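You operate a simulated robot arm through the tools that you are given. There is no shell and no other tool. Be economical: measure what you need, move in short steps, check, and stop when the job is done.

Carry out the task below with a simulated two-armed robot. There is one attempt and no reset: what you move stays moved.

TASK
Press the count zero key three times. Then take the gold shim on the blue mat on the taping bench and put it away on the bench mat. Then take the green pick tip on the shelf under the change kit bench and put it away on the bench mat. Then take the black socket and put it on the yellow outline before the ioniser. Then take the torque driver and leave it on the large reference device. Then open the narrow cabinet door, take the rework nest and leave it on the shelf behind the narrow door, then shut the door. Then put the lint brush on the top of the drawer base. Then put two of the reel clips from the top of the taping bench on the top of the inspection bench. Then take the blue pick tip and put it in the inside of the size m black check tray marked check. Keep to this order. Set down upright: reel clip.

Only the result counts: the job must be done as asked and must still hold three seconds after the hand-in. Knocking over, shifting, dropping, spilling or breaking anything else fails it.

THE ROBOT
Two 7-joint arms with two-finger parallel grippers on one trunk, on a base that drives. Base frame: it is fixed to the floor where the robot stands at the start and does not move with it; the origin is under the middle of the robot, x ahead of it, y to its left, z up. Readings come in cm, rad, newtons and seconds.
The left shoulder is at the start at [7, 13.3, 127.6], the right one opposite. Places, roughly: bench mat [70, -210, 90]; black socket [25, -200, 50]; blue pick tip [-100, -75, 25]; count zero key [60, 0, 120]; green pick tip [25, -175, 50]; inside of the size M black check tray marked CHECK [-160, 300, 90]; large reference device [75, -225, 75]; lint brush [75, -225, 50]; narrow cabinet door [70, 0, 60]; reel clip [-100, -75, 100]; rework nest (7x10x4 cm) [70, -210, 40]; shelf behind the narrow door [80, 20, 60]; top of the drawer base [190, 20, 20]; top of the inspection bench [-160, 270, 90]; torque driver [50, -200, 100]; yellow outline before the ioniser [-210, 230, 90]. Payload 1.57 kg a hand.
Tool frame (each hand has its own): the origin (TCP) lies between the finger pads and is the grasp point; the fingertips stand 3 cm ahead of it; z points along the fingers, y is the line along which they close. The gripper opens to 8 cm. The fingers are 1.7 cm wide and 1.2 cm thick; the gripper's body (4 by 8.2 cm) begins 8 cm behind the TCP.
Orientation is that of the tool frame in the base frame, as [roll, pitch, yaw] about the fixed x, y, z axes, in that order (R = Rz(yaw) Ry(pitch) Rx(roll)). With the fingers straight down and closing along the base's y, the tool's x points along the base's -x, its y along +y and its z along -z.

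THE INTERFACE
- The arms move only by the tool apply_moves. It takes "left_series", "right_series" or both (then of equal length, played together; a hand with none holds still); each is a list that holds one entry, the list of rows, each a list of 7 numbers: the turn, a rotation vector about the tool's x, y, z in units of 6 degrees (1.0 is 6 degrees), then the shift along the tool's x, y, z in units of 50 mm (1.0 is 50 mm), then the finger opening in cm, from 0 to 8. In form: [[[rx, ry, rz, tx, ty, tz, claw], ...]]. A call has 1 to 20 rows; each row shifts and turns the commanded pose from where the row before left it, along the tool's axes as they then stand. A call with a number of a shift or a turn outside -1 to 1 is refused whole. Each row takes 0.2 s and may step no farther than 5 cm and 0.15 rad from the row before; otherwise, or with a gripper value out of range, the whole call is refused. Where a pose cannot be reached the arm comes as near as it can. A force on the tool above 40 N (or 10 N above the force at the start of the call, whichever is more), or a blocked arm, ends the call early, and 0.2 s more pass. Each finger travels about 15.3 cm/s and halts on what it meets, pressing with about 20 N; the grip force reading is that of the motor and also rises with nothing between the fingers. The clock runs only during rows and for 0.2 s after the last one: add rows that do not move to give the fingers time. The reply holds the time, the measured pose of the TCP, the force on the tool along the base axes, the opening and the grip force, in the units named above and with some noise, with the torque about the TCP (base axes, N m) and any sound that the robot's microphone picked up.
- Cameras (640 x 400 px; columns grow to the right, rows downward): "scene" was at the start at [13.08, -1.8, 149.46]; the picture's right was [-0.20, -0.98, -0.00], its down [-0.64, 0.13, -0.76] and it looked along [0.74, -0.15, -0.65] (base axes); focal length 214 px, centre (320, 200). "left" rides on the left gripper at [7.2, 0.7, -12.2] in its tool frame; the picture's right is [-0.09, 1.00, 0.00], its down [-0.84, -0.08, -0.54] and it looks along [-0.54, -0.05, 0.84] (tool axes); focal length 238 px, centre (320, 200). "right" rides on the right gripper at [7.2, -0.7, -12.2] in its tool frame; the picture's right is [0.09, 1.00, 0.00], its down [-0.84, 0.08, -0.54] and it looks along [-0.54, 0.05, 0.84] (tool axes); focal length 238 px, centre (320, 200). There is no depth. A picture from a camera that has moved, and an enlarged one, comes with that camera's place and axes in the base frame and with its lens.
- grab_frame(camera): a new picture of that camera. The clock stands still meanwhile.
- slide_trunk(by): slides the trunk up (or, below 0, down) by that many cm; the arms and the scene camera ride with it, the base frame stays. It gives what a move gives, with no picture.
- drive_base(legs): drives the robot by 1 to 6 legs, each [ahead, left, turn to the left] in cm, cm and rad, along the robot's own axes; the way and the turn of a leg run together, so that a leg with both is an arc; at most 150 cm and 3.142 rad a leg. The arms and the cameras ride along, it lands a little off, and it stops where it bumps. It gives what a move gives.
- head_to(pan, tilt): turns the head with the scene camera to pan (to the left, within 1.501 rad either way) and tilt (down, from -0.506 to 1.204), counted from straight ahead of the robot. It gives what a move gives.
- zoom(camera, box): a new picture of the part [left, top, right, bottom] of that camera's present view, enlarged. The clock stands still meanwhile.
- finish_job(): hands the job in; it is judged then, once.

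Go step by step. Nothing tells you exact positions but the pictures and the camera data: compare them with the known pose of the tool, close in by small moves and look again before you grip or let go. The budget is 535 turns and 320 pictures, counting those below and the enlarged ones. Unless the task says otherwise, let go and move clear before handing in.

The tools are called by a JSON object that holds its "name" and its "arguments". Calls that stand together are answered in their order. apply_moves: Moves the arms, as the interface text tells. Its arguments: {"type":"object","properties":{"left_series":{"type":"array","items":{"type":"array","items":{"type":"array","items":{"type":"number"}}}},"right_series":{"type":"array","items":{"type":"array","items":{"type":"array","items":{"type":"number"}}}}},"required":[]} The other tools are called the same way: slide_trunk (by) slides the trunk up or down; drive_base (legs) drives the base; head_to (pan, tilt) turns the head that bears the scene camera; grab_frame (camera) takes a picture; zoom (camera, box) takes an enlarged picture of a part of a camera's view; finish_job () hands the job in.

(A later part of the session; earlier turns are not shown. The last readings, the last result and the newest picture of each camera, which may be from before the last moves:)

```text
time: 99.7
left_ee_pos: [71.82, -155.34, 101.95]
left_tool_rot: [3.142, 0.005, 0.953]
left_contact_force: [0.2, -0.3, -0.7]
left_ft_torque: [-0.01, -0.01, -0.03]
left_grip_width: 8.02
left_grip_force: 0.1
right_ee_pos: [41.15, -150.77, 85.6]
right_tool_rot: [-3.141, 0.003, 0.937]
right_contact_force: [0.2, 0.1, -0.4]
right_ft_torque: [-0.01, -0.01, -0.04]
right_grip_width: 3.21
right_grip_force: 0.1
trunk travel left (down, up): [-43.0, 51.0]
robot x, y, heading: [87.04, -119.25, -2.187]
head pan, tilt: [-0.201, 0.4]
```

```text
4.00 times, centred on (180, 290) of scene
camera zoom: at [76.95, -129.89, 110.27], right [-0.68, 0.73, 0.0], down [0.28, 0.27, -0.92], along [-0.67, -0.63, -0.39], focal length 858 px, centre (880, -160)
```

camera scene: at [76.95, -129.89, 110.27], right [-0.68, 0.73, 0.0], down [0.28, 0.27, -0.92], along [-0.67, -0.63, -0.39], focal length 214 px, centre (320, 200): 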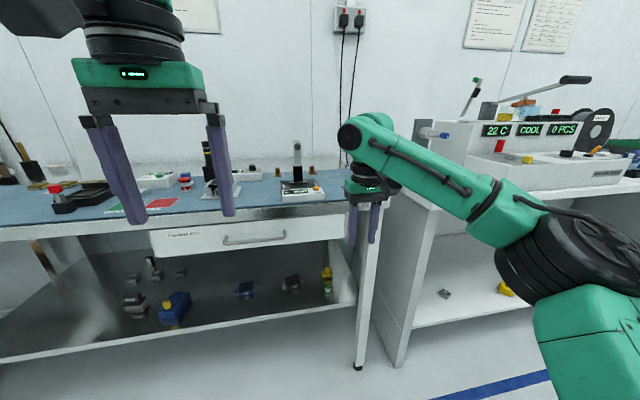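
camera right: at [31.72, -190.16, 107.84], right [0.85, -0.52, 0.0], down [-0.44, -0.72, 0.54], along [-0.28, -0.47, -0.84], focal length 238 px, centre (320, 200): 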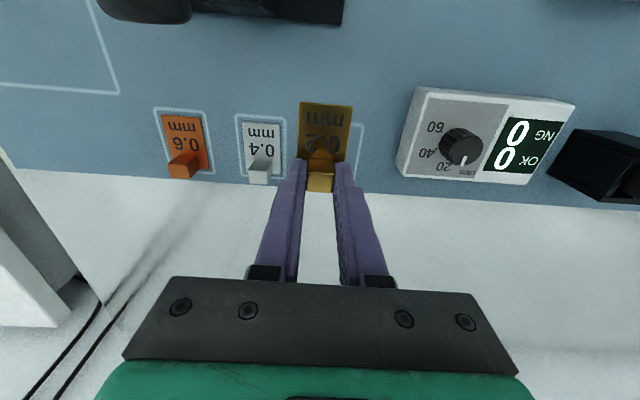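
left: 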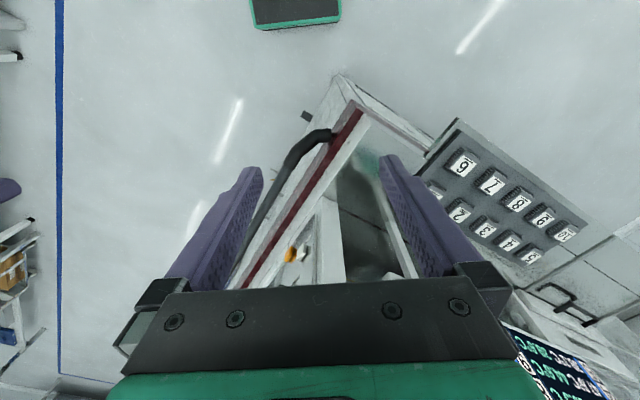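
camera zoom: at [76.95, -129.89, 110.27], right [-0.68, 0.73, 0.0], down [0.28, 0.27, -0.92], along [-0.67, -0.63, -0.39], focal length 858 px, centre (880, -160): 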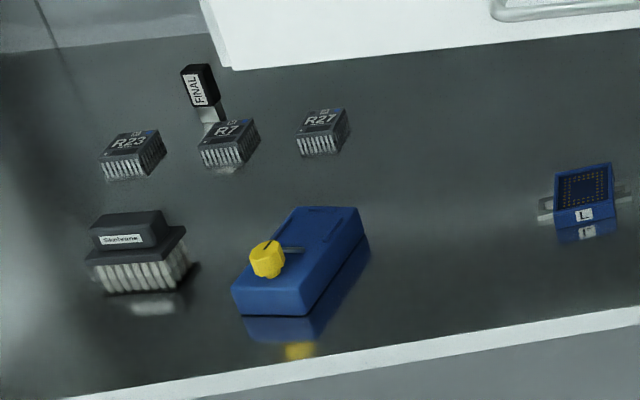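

The green tip (marked S) stands on the shelf (z about 41) at about [27, -172.4]. I'll tilt the right tool forward 60°, then lower.

{"name": "apply_moves", "arguments": {"right_series": [[[0, -1, 0, -0.08, 0, 0, 5], [0, -1, 0, -0.08, 0, 0.02, 5], [0, -1, 0, -0.08, 0, 0.03, 5], [0, -1, 0, -0.07, 0, 0.03, 5], [0, -1, 0, -0.07, 0, 0.04, 5], [0, -1, 0, -0.06, 0, 0.05, 5], [0, -1, 0, -0.06, 0, 0.05, 5], [0, -1, 0, -0.05, 0, 0.06, 5], [0, -1, 0, -0.05, 0, 0.06, 5], [0, -1, 0, -0.04, 0, 0.07, 5], [0, 0, 0, 0, 0, 0, 5]]]}}

{"name": "slide_trunk", "arguments": {"by": -25}}

{"name": "head_to", "arguments": {"pan": -0.2, "tilt": 0.3}}

{"name": "grab_frame", "arguments": {"camera": "scene"}}

{"name": "grab_frame", "arguments": {"camera": "right"}}

```text
time: 102.1
left_ee_pos: [71.8, -155.32, 101.96]
left_tool_rot: [-3.141, 0.004, 0.952]
left_contact_force: [-0.4, -0.5, 1.0]
left_ft_torque: [-0.04, 0.03, 0.0]
left_grip_width: 8.01
left_grip_force: 0.1
right_ee_pos: [38.95, -154.05, 85.14]
right_tool_rot: [3.14, 1.051, 0.935]
right_contact_force: [-0.6, -0.1, -0.5]
right_ft_torque: [0.0, -0.04, 0.02]
right_grip_width: 5.0
right_grip_force: 0.0
trunk travel left (down, up): [-43.0, 51.0]
robot x, y, heading: [86.54, -119.83, -2.186]
head pan, tilt: [-0.201, 0.4]
```

```text
time: 104.7
left_ee_pos: [71.91, -155.3, 77.03]
left_tool_rot: [-3.14, 0.004, 0.953]
left_contact_force: [-0.3, 0.4, 0.2]
left_ft_torque: [0.02, 0.03, 0.03]
left_grip_width: 8.01
left_grip_force: 0.0
right_ee_pos: [38.88, -153.93, 60.17]
right_tool_rot: [3.14, 1.052, 0.934]
right_contact_force: [-0.3, 0.2, -0.2]
right_ft_torque: [0.01, -0.02, 0.03]
right_grip_width: 4.99
right_grip_force: 0.0
trunk travel left (down, up): [-18.0, 76.0]
robot x, y, heading: [86.73, -119.53, -2.187]
head pan, tilt: [-0.201, 0.4]
```

```text
time: 105.3
left_ee_pos: [71.74, -155.34, 76.99]
left_tool_rot: [-3.141, 0.003, 0.953]
left_contact_force: [-0.3, 0.3, 0.3]
left_ft_torque: [-0.01, 0.02, 0.04]
left_grip_width: 7.99
left_grip_force: 0.1
right_ee_pos: [38.83, -153.89, 60.3]
right_tool_rot: [3.14, 1.049, 0.934]
right_contact_force: [-0.4, -0.2, 0.7]
right_ft_torque: [0.02, 0.02, -0.01]
right_grip_width: 5.0
right_grip_force: 0.1
trunk travel left (down, up): [-18.0, 76.0]
robot x, y, heading: [87.23, -119.52, -2.188]
head pan, tilt: [-0.201, 0.3]
```

```text
255 pictures are left
camera scene: at [76.89, -129.94, 86.19], right [-0.68, 0.73, 0.0], down [0.22, 0.2, -0.96], along [-0.7, -0.65, -0.3], focal length 214 px, centre (320, 200)
```

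scene: 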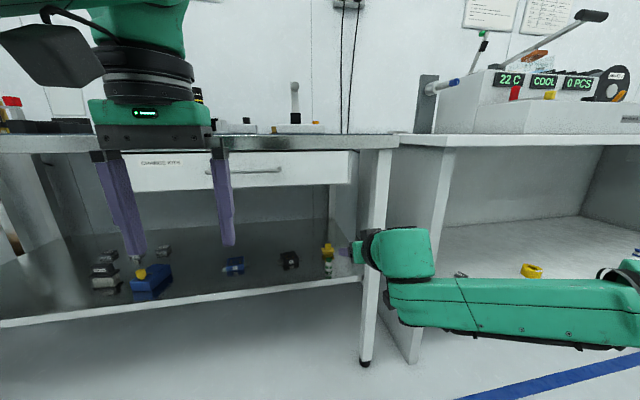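

```text
254 pictures are left
camera right: at [46.77, -142.22, 59.9], right [0.83, -0.55, -0.08], down [0.09, 0.0, 1.0], along [-0.55, -0.83, 0.05], focal length 238 px, centre (320, 200)
```

right: 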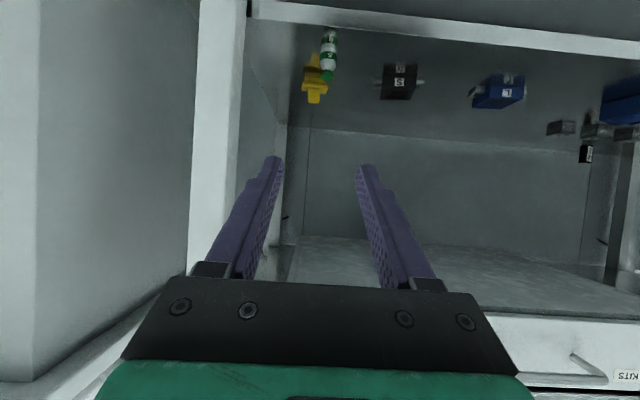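

{"name": "zoom", "arguments": {"camera": "scene", "box": [280, 225, 380, 287]}}

{"name": "zoom", "arguments": {"camera": "right", "box": [270, 0, 430, 100]}}

```text
6.40 times, centred on (330, 256) of scene
camera zoom: at [76.89, -129.94, 86.19], right [-0.68, 0.73, 0.0], down [0.22, 0.2, -0.96], along [-0.7, -0.65, -0.3], focal length 1373 px, centre (256, -158)
```

zoom: 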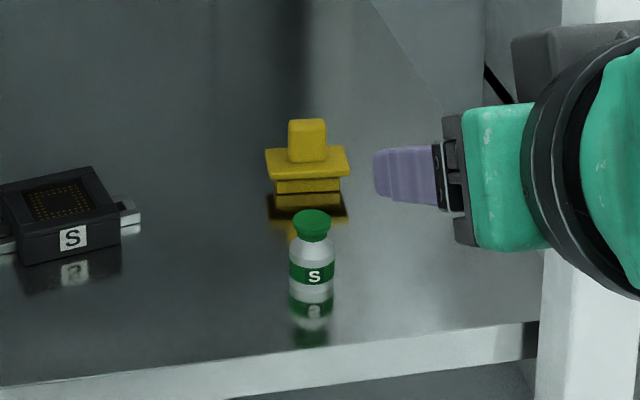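

```text
4.00 times, centred on (350, 50) of right
camera zoom: at [46.77, -142.22, 59.9], right [0.83, -0.55, -0.08], down [0.09, 0.0, 1.0], along [-0.55, -0.83, 0.05], focal length 953 px, centre (200, 800)
```

zoom: 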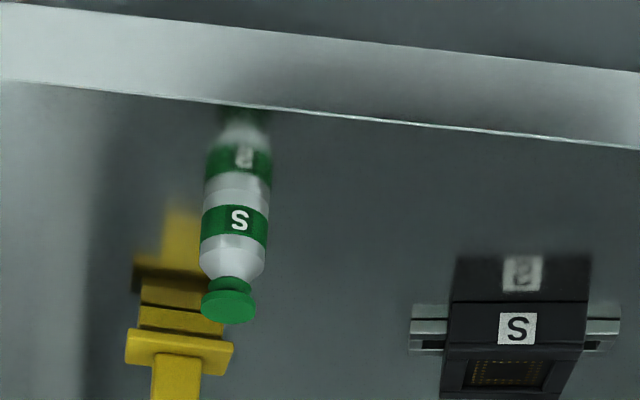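

The tip stands at about [26, -173], base z ≈ 38. The right forearm would come close to the bench leg, so I'll use the left hand instead: fold the right back, tilt the left forward.

{"name": "apply_moves", "arguments": {"left_series": [[[0, -1, 0, -0.322, 0, 0.376, 5], [0, -1, 0, -0.281, 0, 0.408, 5], [0, -1, 0, -0.237, 0, 0.434, 5], [0, -1, 0, -0.191, 0, 0.457, 5], [0, -1, 0, -0.142, 0, 0.474, 5], [0, -1, 0, -0.091, 0, 0.487, 5], [0, -1, 0, -0.041, 0, 0.494, 5], [0, -1, 0, 0.012, 0, 0.494, 5], [0, -1, 0, 0.063, 0, 0.491, 5], [0, -1, 0, 0.114, 0, 0.482, 5], [0, 0, 0, 0, 0, 0, 5]]], "right_series": [[[0, 1, 0, 0.106, 0, -0.418, 5], [0, 1, 0, 0.149, 0, -0.404, 5], [0, 1, 0, 0.19, 0, -0.387, 5], [0, 1, 0, 0.23, 0, -0.364, 5], [0, 1, 0, 0.266, 0, -0.339, 5], [0, 1, 0, 0.301, 0, -0.309, 5], [0, 1, 0, 0.331, 0, -0.276, 5], [0, 1, 0, 0.358, 0, -0.239, 5], [0, 1, 0, 0.381, 0, -0.201, 5], [0, 1, 0, 0.4, 0, -0.16, 5], [0, 0, 0, 0, 0, 0, 5]]]}}

{"name": "grab_frame", "arguments": {"camera": "scene"}}

```text
time: 107.7
left_ee_pos: [62.46, -168.49, 58.19]
left_tool_rot: [-3.139, 1.05, 0.954]
left_contact_force: [-1.1, 0.8, 0.3]
left_ft_torque: [-0.03, 0.01, -0.03]
left_grip_width: 4.99
left_grip_force: 0.0
right_ee_pos: [51.27, -137.33, 66.08]
right_tool_rot: [3.141, 0.002, 0.936]
right_contact_force: [0.3, 0.4, 0.6]
right_ft_torque: [-0.02, -0.02, -0.01]
right_grip_width: 5.01
right_grip_force: 0.0
trunk travel left (down, up): [-18.0, 76.0]
robot x, y, heading: [86.89, -119.64, -2.187]
head pan, tilt: [-0.201, 0.3]
```

```text
251 pictures are left
camera scene: at [76.89, -129.95, 86.19], right [-0.68, 0.73, 0.0], down [0.22, 0.2, -0.96], along [-0.7, -0.65, -0.3], focal length 214 px, centre (320, 200)
```

scene: 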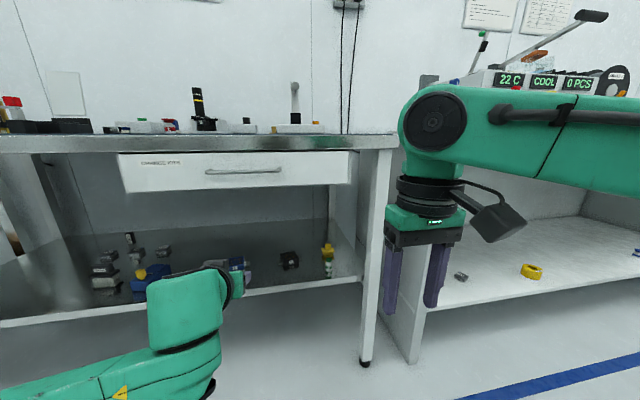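

{"name": "drive_base", "arguments": {"legs": [[0, -27, 0], [14, 0, 0]]}}

{"name": "head_to", "arguments": {"pan": 0.2, "tilt": 0.4}}

{"name": "grab_frame", "arguments": {"camera": "scene"}}

{"name": "grab_frame", "arguments": {"camera": "left"}}

```text
time: 110.6
left_ee_pos: [32.3, -164.14, 58.15]
left_tool_rot: [-3.139, 1.049, 0.956]
left_contact_force: [-0.2, -0.7, -0.5]
left_ft_torque: [-0.04, -0.03, 0.01]
left_grip_width: 5.01
left_grip_force: 0.1
right_ee_pos: [20.99, -133.03, 65.99]
right_tool_rot: [3.141, 0.002, 0.94]
right_contact_force: [-0.1, -0.2, -1.0]
right_ft_torque: [0.0, 0.02, 0.0]
right_grip_width: 5.02
right_grip_force: 0.1
trunk travel left (down, up): [-18.0, 76.0]
robot x, y, heading: [56.45, -115.29, -2.188]
head pan, tilt: [-0.201, 0.3]
```

```text
time: 111.4
left_ee_pos: [32.42, -164.31, 58.1]
left_tool_rot: [-3.14, 1.049, 0.955]
left_contact_force: [-0.6, -0.3, 0.4]
left_ft_torque: [0.0, 0.0, 0.01]
left_grip_width: 4.99
left_grip_force: 0.1
right_ee_pos: [20.85, -133.0, 66.1]
right_tool_rot: [-3.141, 0.002, 0.94]
right_contact_force: [0.4, -0.2, 0.6]
right_ft_torque: [-0.02, 0.04, -0.01]
right_grip_width: 5.0
right_grip_force: 0.0
trunk travel left (down, up): [-18.0, 76.0]
robot x, y, heading: [56.7, -115.16, -2.184]
head pan, tilt: [0.201, 0.4]
```

```text
250 pictures are left
camera scene: at [49.69, -127.73, 85.26], right [-0.92, 0.4, 0.0], down [0.16, 0.36, -0.92], along [-0.37, -0.84, -0.39], focal length 214 px, centre (320, 200)
```

scene: 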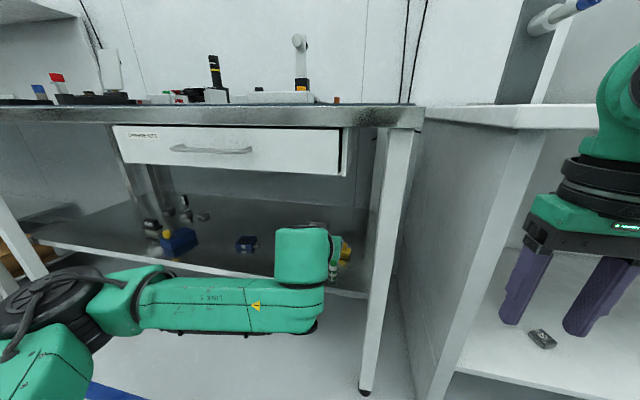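

```text
249 pictures are left
camera left: at [41.08, -153.09, 58.07], right [0.79, -0.61, 0.08], down [-0.03, 0.09, 1.0], along [-0.62, -0.79, 0.05], focal length 238 px, centre (320, 200)
```

left: 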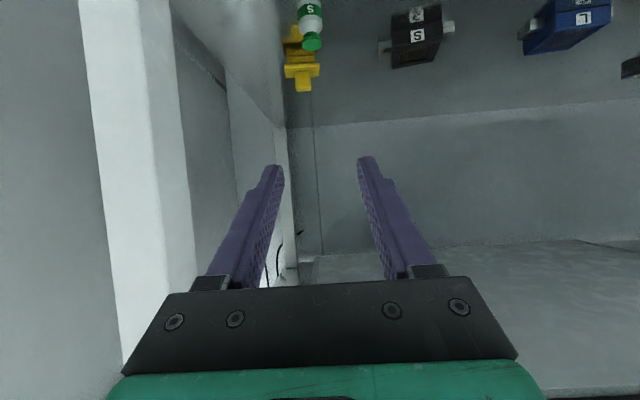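

Same fix from the left camera: tip at [26, -173]. Lower to z ≈ 42, then move partway forward and look.

{"name": "apply_moves", "arguments": {"left_series": [[[0, 0, 0, 0.57, 0, 0.33, 5.5], [0, 0, 0, 0.57, 0, 0.33, 5.5], [0, 0, 0, 0.57, 0, 0.33, 5.5], [0, 0, 0, 0.57, 0, 0.33, 5.5], [0, 0, 0, 0.5, 0, 0.29, 5.5], [0, 0, 0, -0.25, 0, 0.433, 5.5], [0, 0, 0, -0.25, 0, 0.433, 5.5], [0, 0, 0, 0, 0, 0, 5.5]]]}}

{"name": "grab_frame", "arguments": {"camera": "left"}}

{"name": "zoom", "arguments": {"camera": "scene", "box": [260, 200, 420, 300]}}

```text
time: 113.2
left_ee_pos: [29.27, -168.31, 42.22]
left_tool_rot: [-3.14, 1.049, 0.957]
left_contact_force: [-0.5, 0.1, -0.5]
left_ft_torque: [0.0, 0.01, 0.0]
left_grip_width: 5.5
left_grip_force: 0.1
right_ee_pos: [20.94, -133.13, 66.1]
right_tool_rot: [3.138, 0.002, 0.94]
right_contact_force: [-0.1, -0.6, -0.3]
right_ft_torque: [0.0, -0.02, -0.02]
right_grip_width: 5.0
right_grip_force: 0.1
trunk travel left (down, up): [-18.0, 76.0]
robot x, y, heading: [56.84, -115.0, -2.183]
head pan, tilt: [0.201, 0.4]
```

```text
248 pictures are left
camera left: at [38.05, -157.25, 42.02], right [0.79, -0.61, 0.08], down [-0.03, 0.09, 1.0], along [-0.62, -0.79, 0.05], focal length 238 px, centre (320, 200)
```

left: 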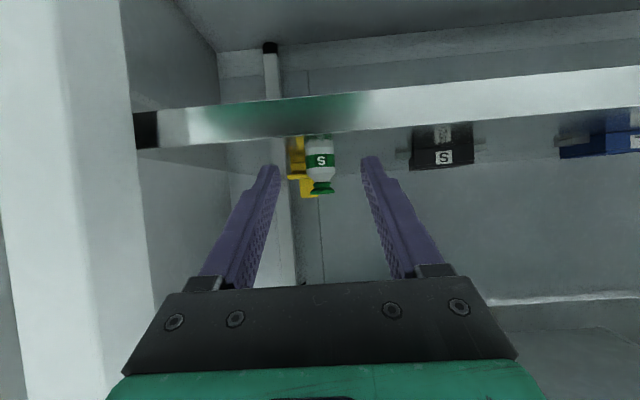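

```text
4.00 times, centred on (340, 250) of scene
camera zoom: at [49.7, -127.73, 85.26], right [-0.92, 0.4, 0.0], down [0.16, 0.36, -0.92], along [-0.37, -0.84, -0.39], focal length 858 px, centre (240, 0)
```

zoom: 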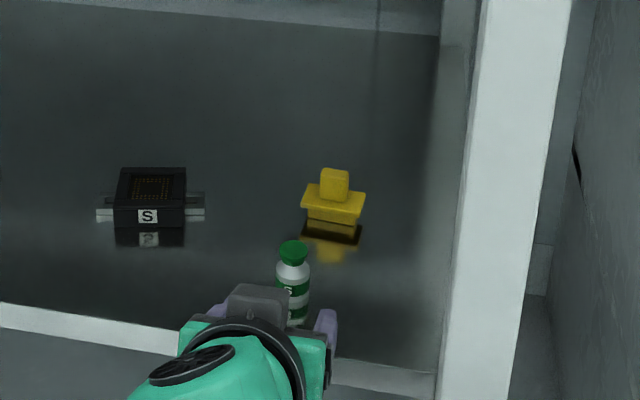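

Tip centred between the fingers. Move 5.3 cm ahead and 0.8 down, then close.

{"name": "apply_moves", "arguments": {"left_series": [[[0, 0, 0, -0.2, 0, 0.346, 5.5], [0, 0, 0, -0.2, 0, 0.346, 5.5], [0, 0, 0, 0.01, 0, 0.29, 5.5], [0, 0, 0, 0, 0, 0, 5.5]]]}}

{"name": "grab_frame", "arguments": {"camera": "left"}}

```text
time: 114.2
left_ee_pos: [26.42, -172.59, 41.35]
left_tool_rot: [-3.14, 1.049, 0.957]
left_contact_force: [0.7, 0.2, -0.1]
left_ft_torque: [0.01, 0.0, -0.02]
left_grip_width: 5.52
left_grip_force: 0.0
right_ee_pos: [21.04, -133.05, 66.09]
right_tool_rot: [-3.141, 0.0, 0.939]
right_contact_force: [0.9, 0.2, 0.1]
right_ft_torque: [0.0, 0.0, -0.01]
right_grip_width: 5.0
right_grip_force: 0.1
trunk travel left (down, up): [-18.0, 76.0]
robot x, y, heading: [56.88, -114.83, -2.186]
head pan, tilt: [0.201, 0.4]
```

```text
246 pictures are left
camera left: at [35.16, -161.52, 41.2], right [0.79, -0.61, 0.08], down [-0.03, 0.09, 1.0], along [-0.62, -0.79, 0.05], focal length 238 px, centre (320, 200)
```

left: 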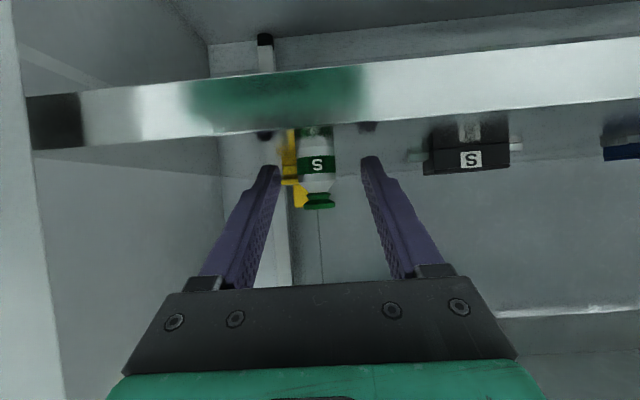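

{"name": "apply_moves", "arguments": {"left_series": [[[0, 0, 0, 0, 0, 0, 4], [0, 0, 0, 0, 0, 0, 3], [0, 0, 0, 0, 0, 0, 2], [0, 0, 0, 0, 0, 0, 1.5], [0, 0, 0, 0, 0, 0, 1.5]]]}}

{"name": "grab_frame", "arguments": {"camera": "left"}}

```text
time: 115.4
left_ee_pos: [26.47, -172.53, 41.28]
left_tool_rot: [-3.139, 1.049, 0.957]
left_contact_force: [0.6, 0.4, 0.4]
left_ft_torque: [-0.02, -0.01, 0.0]
left_grip_width: 2.46
left_grip_force: 20.4
right_ee_pos: [20.93, -133.04, 66.06]
right_tool_rot: [3.141, 0.001, 0.94]
right_contact_force: [0.0, 0.5, -1.1]
right_ft_torque: [-0.01, 0.0, -0.02]
right_grip_width: 5.01
right_grip_force: 0.1
trunk travel left (down, up): [-18.0, 76.0]
robot x, y, heading: [56.38, -115.17, -2.192]
head pan, tilt: [0.201, 0.4]
```

```text
245 pictures are left
camera left: at [35.17, -161.52, 41.21], right [0.79, -0.61, 0.08], down [-0.03, 0.09, 1.0], along [-0.62, -0.79, 0.05], focal length 238 px, centre (320, 200)
```

left: 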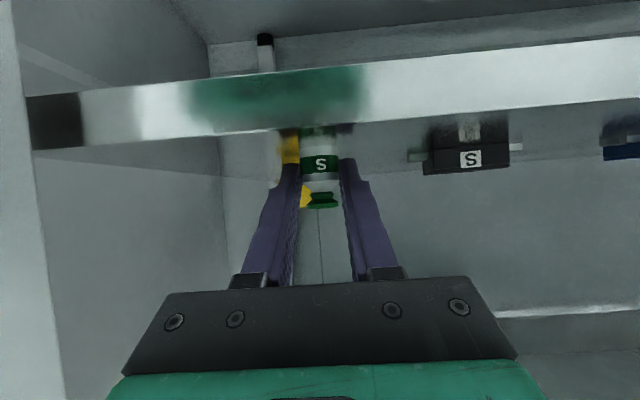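

Gripped. Lift 4 cm and back out.

{"name": "apply_moves", "arguments": {"left_series": [[[0, 0, 0, -0.35, 0, -0.2, 1.5], [0, 0, 0, -0.35, 0, -0.2, 1.5], [0, 0, 0, 0.35, 0, -0.606, 1.5], [0, 0, 0, 0.35, 0, -0.606, 1.5], [0, 0, 0, 0.35, 0, -0.606, 1.5], [0, 0, 0, 0, 0, 0, 1.5]]]}}

{"name": "grab_frame", "arguments": {"camera": "left"}}

```text
time: 116.8
left_ee_pos: [32.53, -164.07, 45.47]
left_tool_rot: [-3.14, 1.049, 0.956]
left_contact_force: [-0.4, -1.1, 0.5]
left_ft_torque: [-0.04, -0.01, -0.01]
left_grip_width: 2.48
left_grip_force: 20.0
right_ee_pos: [20.89, -132.97, 66.12]
right_tool_rot: [-3.141, 0.002, 0.938]
right_contact_force: [-0.2, 0.5, 0.1]
right_ft_torque: [0.01, -0.02, -0.01]
right_grip_width: 4.99
right_grip_force: 0.1
trunk travel left (down, up): [-18.0, 76.0]
robot x, y, heading: [56.16, -114.96, -2.19]
head pan, tilt: [0.201, 0.4]
```

```text
244 pictures are left
camera left: at [41.26, -152.9, 45.34], right [0.79, -0.61, 0.08], down [-0.03, 0.09, 1.0], along [-0.62, -0.79, 0.05], focal length 238 px, centre (320, 200)
```

left: 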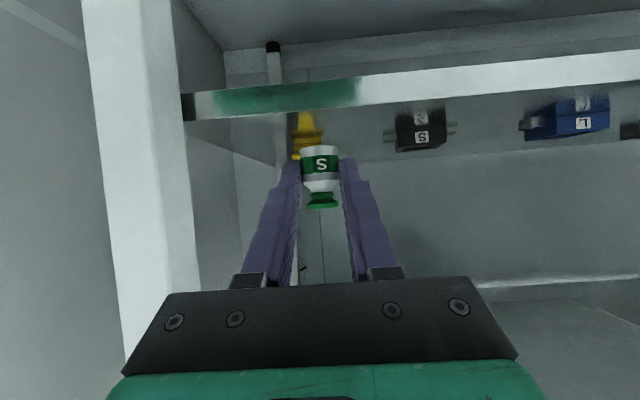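

The tip is held upright. The vacuum box stands in the way of a tilted placement, so I'll set it first on free mat, regrip from above, then put it in its outline. Back out, rise and drive left.

{"name": "drive_base", "arguments": {"legs": [[-16, 0, 0]]}}

{"name": "slide_trunk", "arguments": {"by": 40}}

{"name": "slide_trunk", "arguments": {"by": 12}}

{"name": "drive_base", "arguments": {"legs": [[0, 86, 0]]}}

{"name": "head_to", "arguments": {"pan": 0.2, "tilt": 0.5}}

{"name": "grab_frame", "arguments": {"camera": "scene"}}

```text
time: 118.3
left_ee_pos: [41.87, -150.74, 45.42]
left_tool_rot: [-3.139, 1.052, 0.958]
left_contact_force: [-0.5, 0.1, -0.3]
left_ft_torque: [0.0, 0.01, -0.04]
left_grip_width: 2.47
left_grip_force: 19.7
right_ee_pos: [30.33, -119.63, 66.11]
right_tool_rot: [3.142, 0.002, 0.938]
right_contact_force: [-0.3, -0.3, -0.2]
right_ft_torque: [0.0, 0.0, 0.0]
right_grip_width: 5.0
right_grip_force: 0.0
trunk travel left (down, up): [-18.0, 76.0]
robot x, y, heading: [66.13, -102.15, -2.185]
head pan, tilt: [0.201, 0.4]
```

```text
time: 122.1
left_ee_pos: [41.88, -150.74, 85.38]
left_tool_rot: [-3.139, 1.05, 0.956]
left_contact_force: [-0.5, -0.8, -0.1]
left_ft_torque: [0.03, 0.01, 0.01]
left_grip_width: 2.48
left_grip_force: 20.1
right_ee_pos: [30.27, -119.79, 106.06]
right_tool_rot: [-3.14, 0.001, 0.938]
right_contact_force: [0.2, -0.2, -0.2]
right_ft_torque: [0.03, 0.0, 0.04]
right_grip_width: 4.98
right_grip_force: 0.1
trunk travel left (down, up): [-58.0, 36.0]
robot x, y, heading: [65.93, -101.84, -2.188]
head pan, tilt: [0.201, 0.4]
```

```text
time: 123.6
left_ee_pos: [41.91, -150.88, 97.45]
left_tool_rot: [-3.141, 1.048, 0.957]
left_contact_force: [-1.1, -0.3, -0.1]
left_ft_torque: [0.02, -0.04, 0.0]
left_grip_width: 2.45
left_grip_force: 20.2
right_ee_pos: [30.32, -119.75, 118.09]
right_tool_rot: [3.14, 0.003, 0.938]
right_contact_force: [-0.2, 0.3, 0.1]
right_ft_torque: [0.0, -0.02, 0.03]
right_grip_width: 4.99
right_grip_force: 0.0
trunk travel left (down, up): [-70.0, 24.0]
robot x, y, heading: [66.0, -101.7, -2.183]
head pan, tilt: [0.201, 0.4]
```

```text
time: 128.2
left_ee_pos: [112.39, -201.76, 97.47]
left_tool_rot: [-3.139, 1.051, 0.937]
left_contact_force: [0.5, -0.7, -0.9]
left_ft_torque: [0.02, -0.02, -0.03]
left_grip_width: 2.45
left_grip_force: 19.7
right_ee_pos: [101.34, -170.52, 117.99]
right_tool_rot: [3.141, 0.0, 0.92]
right_contact_force: [0.4, -0.9, 0.8]
right_ft_torque: [0.02, 0.0, 0.03]
right_grip_width: 5.0
right_grip_force: 0.0
trunk travel left (down, up): [-70.0, 24.0]
robot x, y, heading: [136.88, -153.13, -2.206]
head pan, tilt: [0.201, 0.4]
```

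```text
time: 128.9
left_ee_pos: [112.28, -201.8, 97.49]
left_tool_rot: [-3.139, 1.051, 0.936]
left_contact_force: [1.3, 0.6, -0.3]
left_ft_torque: [0.0, 0.0, 0.01]
left_grip_width: 2.44
left_grip_force: 20.0
right_ee_pos: [101.42, -170.49, 118.0]
right_tool_rot: [3.141, 0.002, 0.919]
right_contact_force: [-0.2, -0.1, -0.6]
right_ft_torque: [-0.02, -0.01, -0.01]
right_grip_width: 5.0
right_grip_force: 0.0
trunk travel left (down, up): [-70.0, 24.0]
robot x, y, heading: [137.2, -153.26, -2.206]
head pan, tilt: [0.201, 0.499]
```

```text
243 pictures are left
camera scene: at [130.29, -165.67, 136.35], right [-0.91, 0.42, 0.0], down [0.2, 0.43, -0.88], along [-0.37, -0.8, -0.48], focal length 214 px, centre (320, 200)
```

scene: 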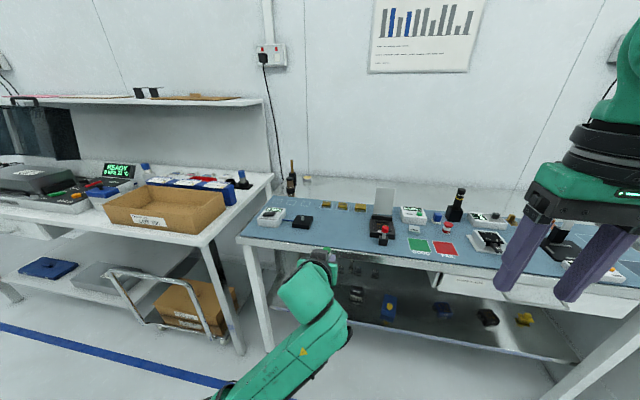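

Free spot on the mat lies straight ahead. Drive 18 cm ahead and look.

{"name": "drive_base", "arguments": {"legs": [[18, 0, 0.018]]}}

{"name": "grab_frame", "arguments": {"camera": "left"}}

{"name": "grab_frame", "arguments": {"camera": "scene"}}

```text
time: 130.4
left_ee_pos: [102.71, -216.62, 97.6]
left_tool_rot: [-3.14, 1.05, 0.956]
left_contact_force: [0.0, 0.6, -0.9]
left_ft_torque: [0.05, 0.0, 0.03]
left_grip_width: 2.43
left_grip_force: 20.3
right_ee_pos: [91.22, -185.58, 118.13]
right_tool_rot: [-3.14, 0.004, 0.937]
right_contact_force: [0.3, 0.1, -0.1]
right_ft_torque: [0.01, -0.01, 0.02]
right_grip_width: 5.02
right_grip_force: 0.0
trunk travel left (down, up): [-70.0, 24.0]
robot x, y, heading: [126.83, -167.71, -2.181]
head pan, tilt: [0.201, 0.499]
```

```text
242 pictures are left
camera left: at [111.44, -205.6, 97.38], right [0.79, -0.61, 0.08], down [-0.03, 0.09, 1.0], along [-0.62, -0.78, 0.05], focal length 238 px, centre (320, 200)
```

left: 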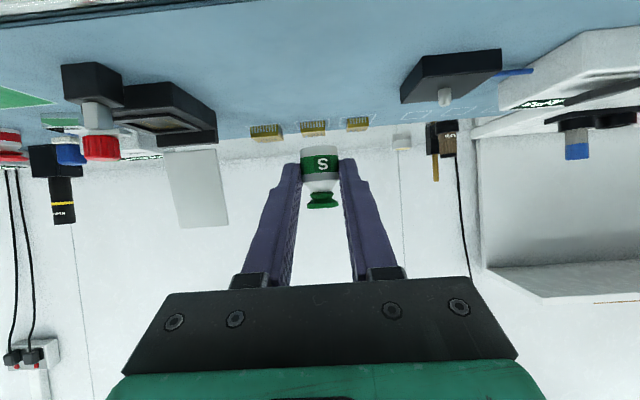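

```text
241 pictures are left
camera scene: at [120.04, -180.24, 136.37], right [-0.91, 0.4, 0.0], down [0.19, 0.44, -0.88], along [-0.35, -0.8, -0.48], focal length 214 px, centre (320, 200)
```

scene: 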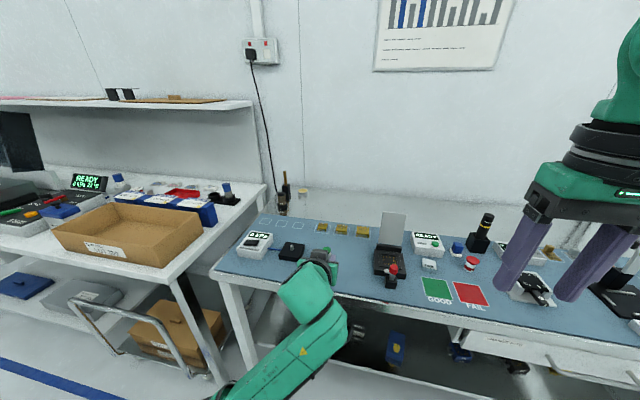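

Free spot confirmed. Forward 4.5 cm and lower with care.

{"name": "apply_moves", "arguments": {"left_series": [[[0, 0, 0, -0.22, 0, 0.39, 1.5], [0, 0, 0, -0.22, 0, 0.39, 1.5], [0, 0, 0, 0.33, 0, 0.19, 1.5], [0, 0, 0, 0.33, 0, 0.19, 1.5], [0, 0, 0, 0.33, 0, 0.19, 1.5], [0, 0, 0, 0.3, 0, 0.17, 1.5], [0, 0, 0, 0, 0, 0, 1.5]]]}}

{"name": "zoom", "arguments": {"camera": "left", "box": [220, 80, 420, 205]}}

```text
time: 132.0
left_ee_pos: [99.99, -220.45, 89.98]
left_tool_rot: [-3.139, 1.049, 0.955]
left_contact_force: [-0.8, 0.3, -0.2]
left_ft_torque: [0.04, -0.02, -0.04]
left_grip_width: 2.44
left_grip_force: 20.0
right_ee_pos: [91.11, -185.62, 117.97]
right_tool_rot: [3.142, 0.003, 0.939]
right_contact_force: [-0.2, 0.6, -0.2]
right_ft_torque: [0.02, 0.02, -0.04]
right_grip_width: 4.97
right_grip_force: 0.0
trunk travel left (down, up): [-70.0, 24.0]
robot x, y, heading: [126.69, -167.87, -2.189]
head pan, tilt: [0.201, 0.499]
```

```text
3.20 times, centred on (320, 142) of left
camera zoom: at [108.8, -209.38, 89.97], right [0.79, -0.61, 0.08], down [-0.03, 0.09, 1.0], along [-0.62, -0.78, 0.05], focal length 763 px, centre (320, 384)
```

zoom: 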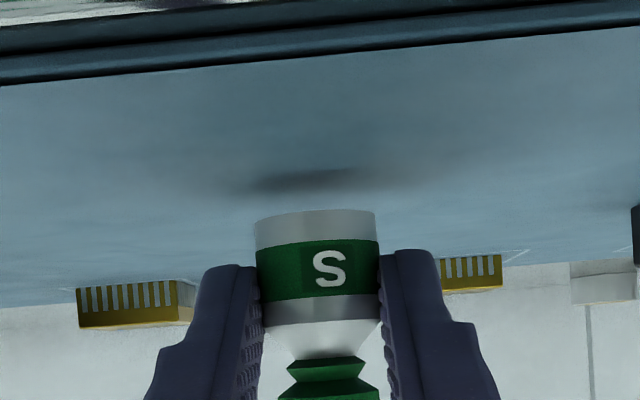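

Bottom is a little above the mat. Lower in tiny steps until contact.

{"name": "apply_moves", "arguments": {"left_series": [[[0, 0, 0, 0.07, 0, 0.04, 1.5], [0, 0, 0, 0.035, 0, 0.02, 1.5], [0, 0, 0, 0.035, 0, 0.02, 1.5], [0, 0, 0, 0, 0, 0, 1.5]]]}}

{"name": "zoom", "arguments": {"camera": "left", "box": [220, 80, 420, 205]}}

```text
time: 133.0
left_ee_pos: [100.06, -220.31, 89.14]
left_tool_rot: [-3.141, 1.049, 0.955]
left_contact_force: [0.2, 0.3, -0.1]
left_ft_torque: [0.01, 0.01, -0.01]
left_grip_width: 2.44
left_grip_force: 19.9
right_ee_pos: [91.14, -185.78, 118.05]
right_tool_rot: [-3.141, 0.005, 0.937]
right_contact_force: [0.1, -0.5, 0.1]
right_ft_torque: [0.01, -0.01, 0.02]
right_grip_width: 5.02
right_grip_force: 0.1
trunk travel left (down, up): [-70.0, 24.0]
robot x, y, heading: [126.79, -167.84, -2.187]
head pan, tilt: [0.201, 0.499]
```

```text
3.20 times, centred on (320, 142) of left
camera zoom: at [108.81, -209.34, 89.06], right [0.79, -0.61, 0.08], down [-0.03, 0.09, 1.0], along [-0.62, -0.78, 0.05], focal length 763 px, centre (320, 384)
```

zoom: 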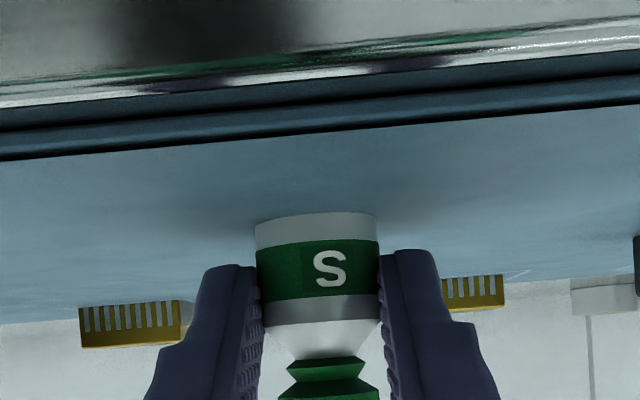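

{"name": "apply_moves", "arguments": {"left_series": [[[0, 0, 0, 0.02, 0, 0.012, 1.5], [0, 0, 0, 0.02, 0, 0.012, 1.5], [0, 0, 0, 0.02, 0, 0.012, 1.5], [0, 0, 0, 0, 0, 0, 1.5]]]}}

```text
time: 134.0
left_ee_pos: [100.11, -220.24, 88.98]
left_tool_rot: [-3.14, 1.054, 0.953]
left_contact_force: [-2.1, -1.8, 11.5]
left_ft_torque: [-0.16, 0.22, 0.08]
left_grip_width: 2.43
left_grip_force: 20.2
right_ee_pos: [91.21, -185.52, 118.1]
right_tool_rot: [3.141, 0.003, 0.937]
right_contact_force: [0.0, -1.1, -0.7]
right_ft_torque: [0.01, 0.01, -0.01]
right_grip_width: 4.99
right_grip_force: 0.0
trunk travel left (down, up): [-70.0, 24.0]
robot x, y, heading: [126.63, -167.48, -2.187]
head pan, tilt: [0.201, 0.499]
```

Contact made. Ease up slightly, open, and back away.

{"name": "apply_moves", "arguments": {"left_series": [[[0, 0, 0, -0.025, 0, -0.015, 1.5], [0, 0, 0, 0, 0, 0, 3], [0, 0, 0, 0, 0, 0, 4.5], [0, 0, 0, 0, 0, 0, 5.5], [0, 0, 0, 0.25, 0, -0.433, 5.5], [0, 0, 0, 0.25, 0, -0.433, 5.5], [0, 0, 0, -0.2, 0, -0.6, 5.5], [0, 0, 0, -0.5, 0, -0.5, 5.5], [0, 0, 0, -0.5, 0, -0.5, 5.5]]]}}

{"name": "grab_frame", "arguments": {"camera": "scene"}}

{"name": "grab_frame", "arguments": {"camera": "left"}}

```text
time: 136.0
left_ee_pos: [105.27, -213.08, 98.3]
left_tool_rot: [-3.139, 1.052, 0.954]
left_contact_force: [-0.2, 0.9, -0.5]
left_ft_torque: [0.0, -0.01, 0.01]
left_grip_width: 5.48
left_grip_force: 0.1
right_ee_pos: [91.18, -185.7, 118.02]
right_tool_rot: [3.141, 0.003, 0.937]
right_contact_force: [-0.7, -0.3, -0.2]
right_ft_torque: [-0.02, 0.0, 0.04]
right_grip_width: 4.99
right_grip_force: 0.0
trunk travel left (down, up): [-70.0, 24.0]
robot x, y, heading: [126.67, -168.26, -2.185]
head pan, tilt: [0.201, 0.499]
```

```text
238 pictures are left
camera scene: at [119.94, -180.31, 136.35], right [-0.91, 0.4, 0.0], down [0.19, 0.44, -0.88], along [-0.35, -0.8, -0.48], focal length 214 px, centre (320, 200)
```

scene: 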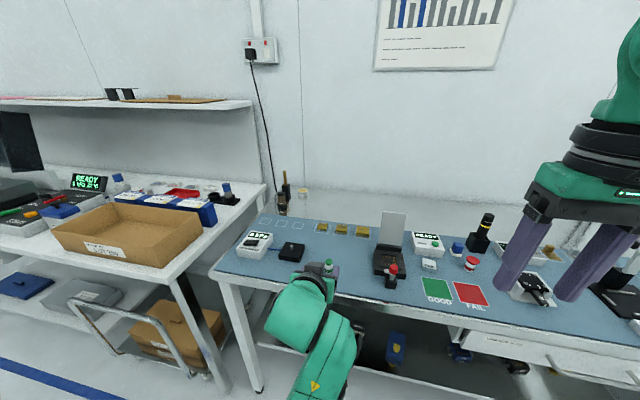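

```text
237 pictures are left
camera left: at [114.03, -201.99, 98.12], right [0.78, -0.61, 0.08], down [-0.03, 0.09, 1.0], along [-0.62, -0.78, 0.05], focal length 238 px, centre (320, 200)
```

left: 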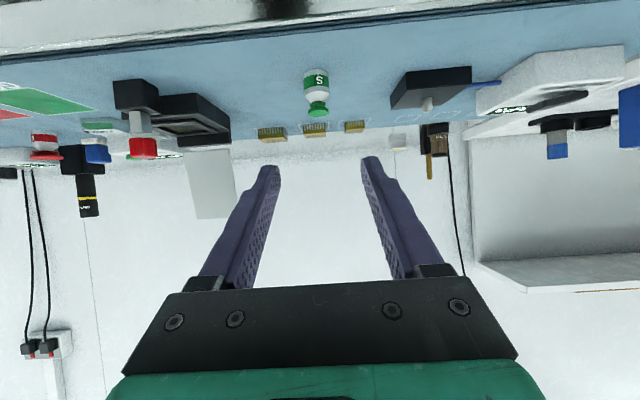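

The tip stands upright. Turn the left tool straight down above it.

{"name": "apply_moves", "arguments": {"left_series": [[[0, 1, 0, -0.194, 0, -0.141, 5], [0, 1, 0, -0.178, 0, -0.161, 5], [0, 1, 0, -0.161, 0, -0.178, 5], [0, 1, 0, -0.141, 0, -0.194, 5], [0, 1, 0, -0.12, 0, -0.208, 5], [0, 1, 0, -0.098, 0, -0.219, 5], [0, 1, 0, -0.074, 0, -0.228, 5], [0, 1, 0, -0.05, 0, -0.235, 5], [0, 1, 0, -0.025, 0, -0.239, 5], [0, 1, 0, 0, 0, -0.24, 5], [0, 0, 0, 0, 0, 0, 5]]]}}

{"name": "grab_frame", "arguments": {"camera": "left"}}

{"name": "zoom", "arguments": {"camera": "scene", "box": [230, 210, 430, 335]}}

```text
time: 136.7
left_ee_pos: [109.07, -215.8, 98.75]
left_tool_rot: [2.9, 0.79, 0.84]
left_contact_force: [0.6, -0.4, 0.6]
left_ft_torque: [-0.01, -0.01, 0.01]
left_grip_width: 4.99
left_grip_force: 0.0
right_ee_pos: [91.1, -185.79, 118.12]
right_tool_rot: [-3.141, 0.0, 0.937]
right_contact_force: [-0.3, 0.1, 0.2]
right_ft_torque: [-0.01, 0.04, 0.0]
right_grip_width: 5.01
right_grip_force: 0.0
trunk travel left (down, up): [-70.0, 24.0]
robot x, y, heading: [126.5, -167.65, -2.189]
head pan, tilt: [0.201, 0.499]
stopped in row 3 (left hand): the arm was blocked; the commanded pose is now the measured one
```

```text
236 pictures are left
camera left: at [116.41, -204.28, 102.15], right [0.79, -0.57, 0.23], down [-0.3, -0.03, 0.95], along [-0.53, -0.82, -0.2], focal length 238 px, centre (320, 200)
```

left: 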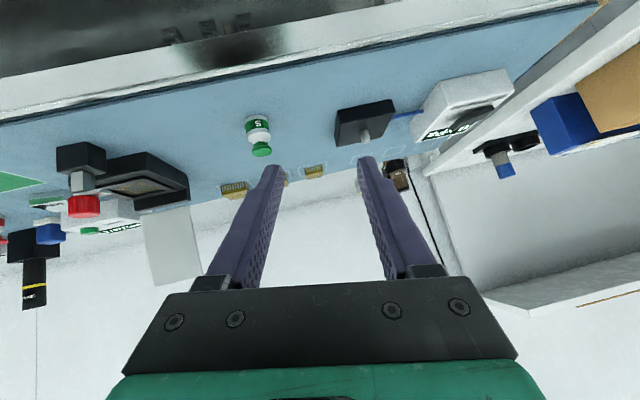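

```text
3.20 times, centred on (330, 272) of scene
camera zoom: at [119.95, -180.41, 136.34], right [-0.91, 0.4, 0.0], down [0.19, 0.44, -0.88], along [-0.35, -0.8, -0.48], focal length 686 px, centre (288, -32)
```

zoom: 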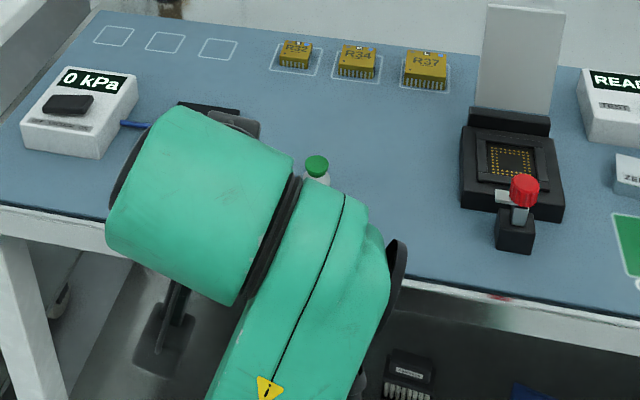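

The arm was blocked while swinging over, probably near the bench edge. Back the base out first, then reorient in free space.

{"name": "drive_base", "arguments": {"legs": [[-35, 0, 0]]}}

{"name": "grab_frame", "arguments": {"camera": "scene"}}

```text
time: 139.0
left_ee_pos: [129.74, -186.54, 98.72]
left_tool_rot: [2.9, 0.79, 0.84]
left_contact_force: [0.0, 0.6, -0.1]
left_ft_torque: [0.0, -0.01, 0.05]
left_grip_width: 5.01
left_grip_force: 0.0
right_ee_pos: [111.71, -156.69, 118.04]
right_tool_rot: [3.14, 0.002, 0.938]
right_contact_force: [0.5, -0.4, -0.1]
right_ft_torque: [0.0, -0.01, -0.02]
right_grip_width: 5.0
right_grip_force: 0.1
trunk travel left (down, up): [-70.0, 24.0]
robot x, y, heading: [147.51, -138.54, -2.183]
head pan, tilt: [0.201, 0.499]
```

```text
234 pictures are left
camera scene: at [140.59, -151.23, 136.34], right [-0.92, 0.4, 0.0], down [0.19, 0.44, -0.88], along [-0.35, -0.8, -0.48], focal length 214 px, centre (320, 200)
```

scene: 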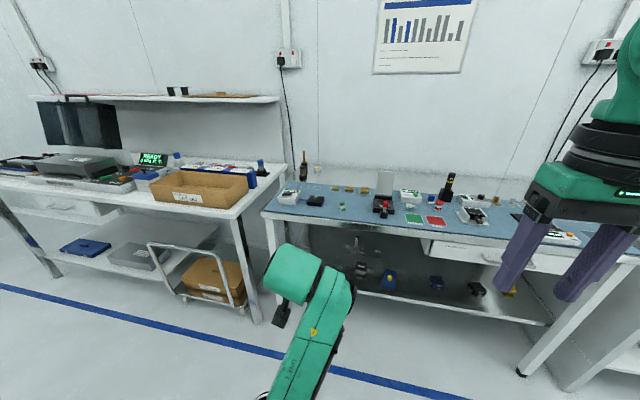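

Nothing was disturbed. Reorient the left tool here in free space, rising a little.

{"name": "apply_moves", "arguments": {"left_series": [[[0.77, 0, 0, 0, 0, 0, 5], [0.77, 0, 0, 0, 0, 0, 5], [0.77, 0, 0, 0, 0, 0, 5], [0, 0.943, 0, -0.2, 0, -0.2, 5], [0, 0.943, 0, -0.2, 0, -0.25, 5], [0, 0.943, 0, -0.15, 0, -0.3, 5], [0, 0.943, 0, -0.1, 0, -0.3, 5], [0, 0.943, 0, -0.1, 0, -0.3, 5], [0, 0.943, 0, -0.05, 0, -0.3, 5], [0, 0.943, 0, 0, 0, -0.3, 5], [0, 0.943, 0, 0, 0, -0.3, 5], [0, 0, -0.55, 0, 0, 0, 5], [0, 0, -0.55, 0, 0, 0, 5], [0, 0, 0, 0, 0, 0, 5]]]}}

{"name": "grab_frame", "arguments": {"camera": "scene"}}

```text
time: 142.0
left_ee_pos: [124.74, -193.81, 103.17]
left_tool_rot: [-3.139, -0.001, 0.955]
left_contact_force: [-0.1, -0.1, -0.3]
left_ft_torque: [0.01, 0.01, -0.02]
left_grip_width: 4.97
left_grip_force: 0.1
left hand out of reach, approached as far as the arm can: row 5, 6, 7, 8, 9, 10
right_ee_pos: [111.75, -156.57, 118.07]
right_tool_rot: [3.141, 0.002, 0.939]
right_contact_force: [0.3, -0.6, 0.2]
right_ft_torque: [0.0, 0.02, 0.01]
right_grip_width: 4.99
right_grip_force: 0.2
trunk travel left (down, up): [-70.0, 24.0]
robot x, y, heading: [147.33, -138.19, -2.184]
head pan, tilt: [0.201, 0.499]
```

```text
233 pictures are left
camera scene: at [140.64, -151.17, 136.35], right [-0.92, 0.4, 0.0], down [0.19, 0.44, -0.88], along [-0.35, -0.8, -0.48], focal length 214 px, centre (320, 200)
```

scene: 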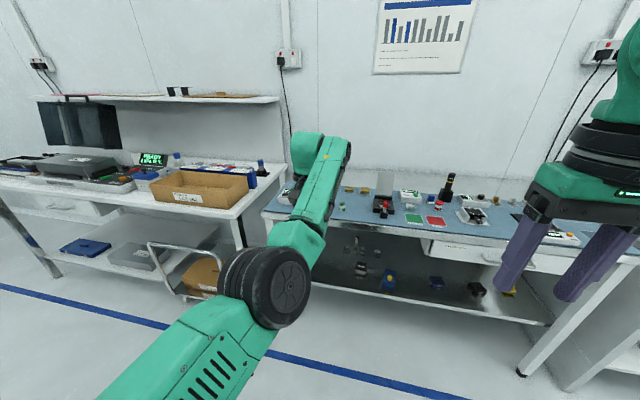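

The left arm is stretched with a low elbow; I'll fold it home and use the right hand (high elbow) for the regrip.

{"name": "apply_moves", "arguments": {"left_series": [[[0, 0, 0, 0.4, -0.1, -0.3, 5], [0, 0, 0, 0.4, -0.1, -0.5, 5], [0, 0, 0, 0.4, -0.1, -0.5, 5], [0, 0, 0, 0.5, -0.1, -0.5, 5], [0, 0, 0, 0.5, -0.1, -0.5, 5], [0, 0, 0, 0.5, -0.1, -0.5, 5], [0, 0, 0, 0.5, -0.1, -0.5, 5], [0, 0, 0, 0.4, -0.1, -0.5, 5], [0, 0, 0, 0.4, -0.1, -0.5, 5], [0, 0, 0, 0, 0, 0, 5]]]}}

{"name": "grab_frame", "arguments": {"camera": "scene"}}

```text
time: 144.2
left_ee_pos: [127.37, -189.99, 116.3]
left_tool_rot: [-3.127, 0.006, 0.975]
left_contact_force: [-0.9, -0.6, 1.0]
left_ft_torque: [-0.01, -0.04, -0.02]
left_grip_width: 5.01
left_grip_force: 0.1
left hand out of reach, approached as far as the arm can: row 1, 2, 3, 4, 5, 6, 7, 8, 9
right_ee_pos: [111.66, -156.54, 118.01]
right_tool_rot: [3.139, 0.002, 0.937]
right_contact_force: [-0.4, 0.7, -0.4]
right_ft_torque: [-0.01, -0.03, 0.03]
right_grip_width: 5.0
right_grip_force: 0.1
trunk travel left (down, up): [-70.0, 24.0]
robot x, y, heading: [147.55, -138.57, -2.189]
head pan, tilt: [0.201, 0.499]
```

```text
232 pictures are left
camera scene: at [140.48, -151.24, 136.33], right [-0.92, 0.4, 0.0], down [0.19, 0.44, -0.88], along [-0.35, -0.8, -0.48], focal length 214 px, centre (320, 200)
```

scene: 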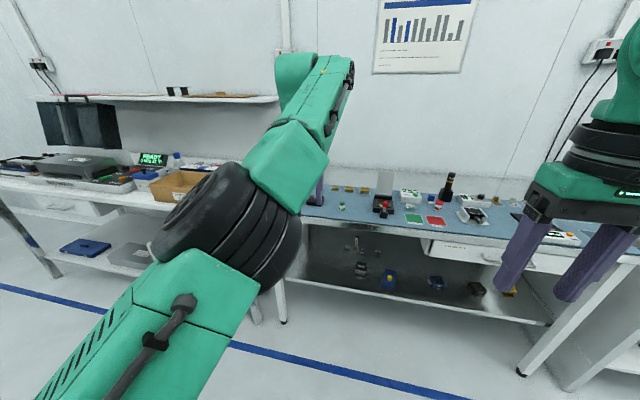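

Stuck at a joint limit. I'll retrace: tilt the tool forward again, then fold back along the reverse of the way it came.

{"name": "apply_moves", "arguments": {"left_series": [[[0, -1, 0, 0, -0.08, 0.1, 5], [0, -1, 0, 0, -0.08, 0.1, 5], [0, -1, 0, 0, -0.08, 0.1, 5], [0, -1, 0, 0, -0.08, 0.1, 5], [0, -1, 0, 0, -0.08, 0.1, 5], [0, -1, 0, 0, -0.08, 0.1, 5], [0, -1, 0, 0, -0.08, 0.1, 5], [0, -1, 0, 0.05, -0.08, 0.1, 5], [0, -1, 0, 0.1, -0.08, 0.1, 5], [0, -1, 0, 0.1, -0.08, 0.1, 5], [0, 0, 0, 0, 0, 0, 5]]]}}

{"name": "grab_frame", "arguments": {"camera": "scene"}}

```text
time: 146.6
left_ee_pos: [131.95, -202.36, 126.6]
left_tool_rot: [-3.117, 0.94, 0.976]
left_contact_force: [-0.1, 0.5, 0.6]
left_ft_torque: [-0.01, 0.02, -0.01]
left_grip_width: 5.0
left_grip_force: 0.1
left hand out of reach, approached as far as the arm can: row 1, 2, 3, 4, 5, 6, 7, 8, 9, 10
right_ee_pos: [111.69, -156.57, 118.04]
right_tool_rot: [3.141, 0.002, 0.937]
right_contact_force: [0.6, 0.7, 0.4]
right_ft_torque: [0.01, -0.01, -0.01]
right_grip_width: 4.99
right_grip_force: 0.1
trunk travel left (down, up): [-70.0, 24.0]
robot x, y, heading: [147.37, -138.6, -2.189]
head pan, tilt: [0.201, 0.499]
```

```text
231 pictures are left
camera scene: at [140.61, -151.18, 136.35], right [-0.92, 0.4, 0.0], down [0.19, 0.44, -0.88], along [-0.35, -0.8, -0.48], focal length 214 px, centre (320, 200)
```

scene: 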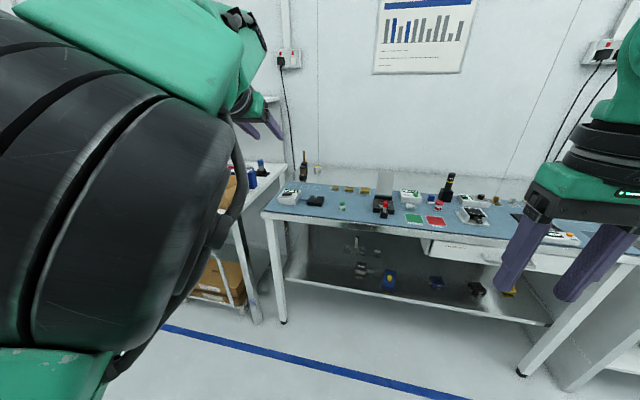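

The commanded pose kept accumulating. Untilting now should lead to a home-like reachable pose.

{"name": "apply_moves", "arguments": {"left_series": [[[0, 1, 0, 0, 0, 0, 5], [0, 1, 0, 0, 0, 0, 5], [0, 1, 0, 0, 0, 0, 5], [0, 1, 0, 0, 0, 0, 5], [0, 1, 0, 0, 0, 0, 5], [0, 1, 0, 0, 0, 0, 5], [0, 1, 0, 0, 0, 0, 5], [0, 1, 0, 0, 0, 0, 5], [0, 1, 0, 0, 0, 0, 5], [0, 1, 0, 0, 0, 0, 5], [0, 0, 0, 0, 0, 0, 5]]]}}

{"name": "grab_frame", "arguments": {"camera": "scene"}}

```text
time: 149.0
left_ee_pos: [137.73, -197.22, 123.18]
left_tool_rot: [3.135, 0.159, 0.955]
left_contact_force: [-0.4, 0.0, 0.7]
left_ft_torque: [0.01, -0.02, 0.0]
left_grip_width: 5.01
left_grip_force: 0.2
left hand out of reach, approached as far as the arm can: row 5, 6, 7, 8, 9, 10
right_ee_pos: [111.77, -156.62, 118.18]
right_tool_rot: [-3.141, 0.003, 0.938]
right_contact_force: [-0.3, -0.7, 0.8]
right_ft_torque: [0.04, 0.0, 0.03]
right_grip_width: 4.98
right_grip_force: 0.1
trunk travel left (down, up): [-70.0, 24.0]
robot x, y, heading: [147.25, -138.84, -2.188]
head pan, tilt: [0.201, 0.499]
```

```text
230 pictures are left
camera scene: at [140.65, -151.21, 136.34], right [-0.92, 0.4, 0.0], down [0.19, 0.44, -0.88], along [-0.35, -0.8, -0.48], focal length 214 px, centre (320, 200)
```

scene: 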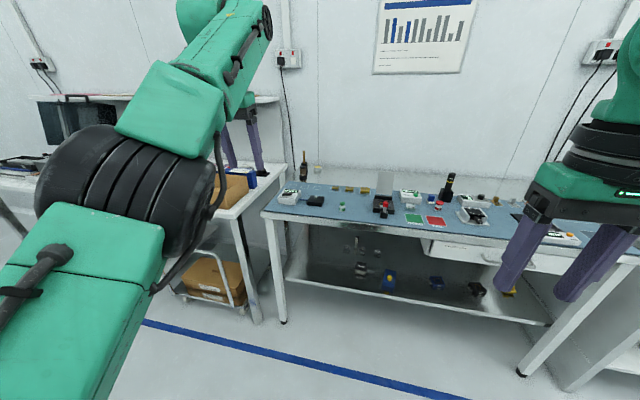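

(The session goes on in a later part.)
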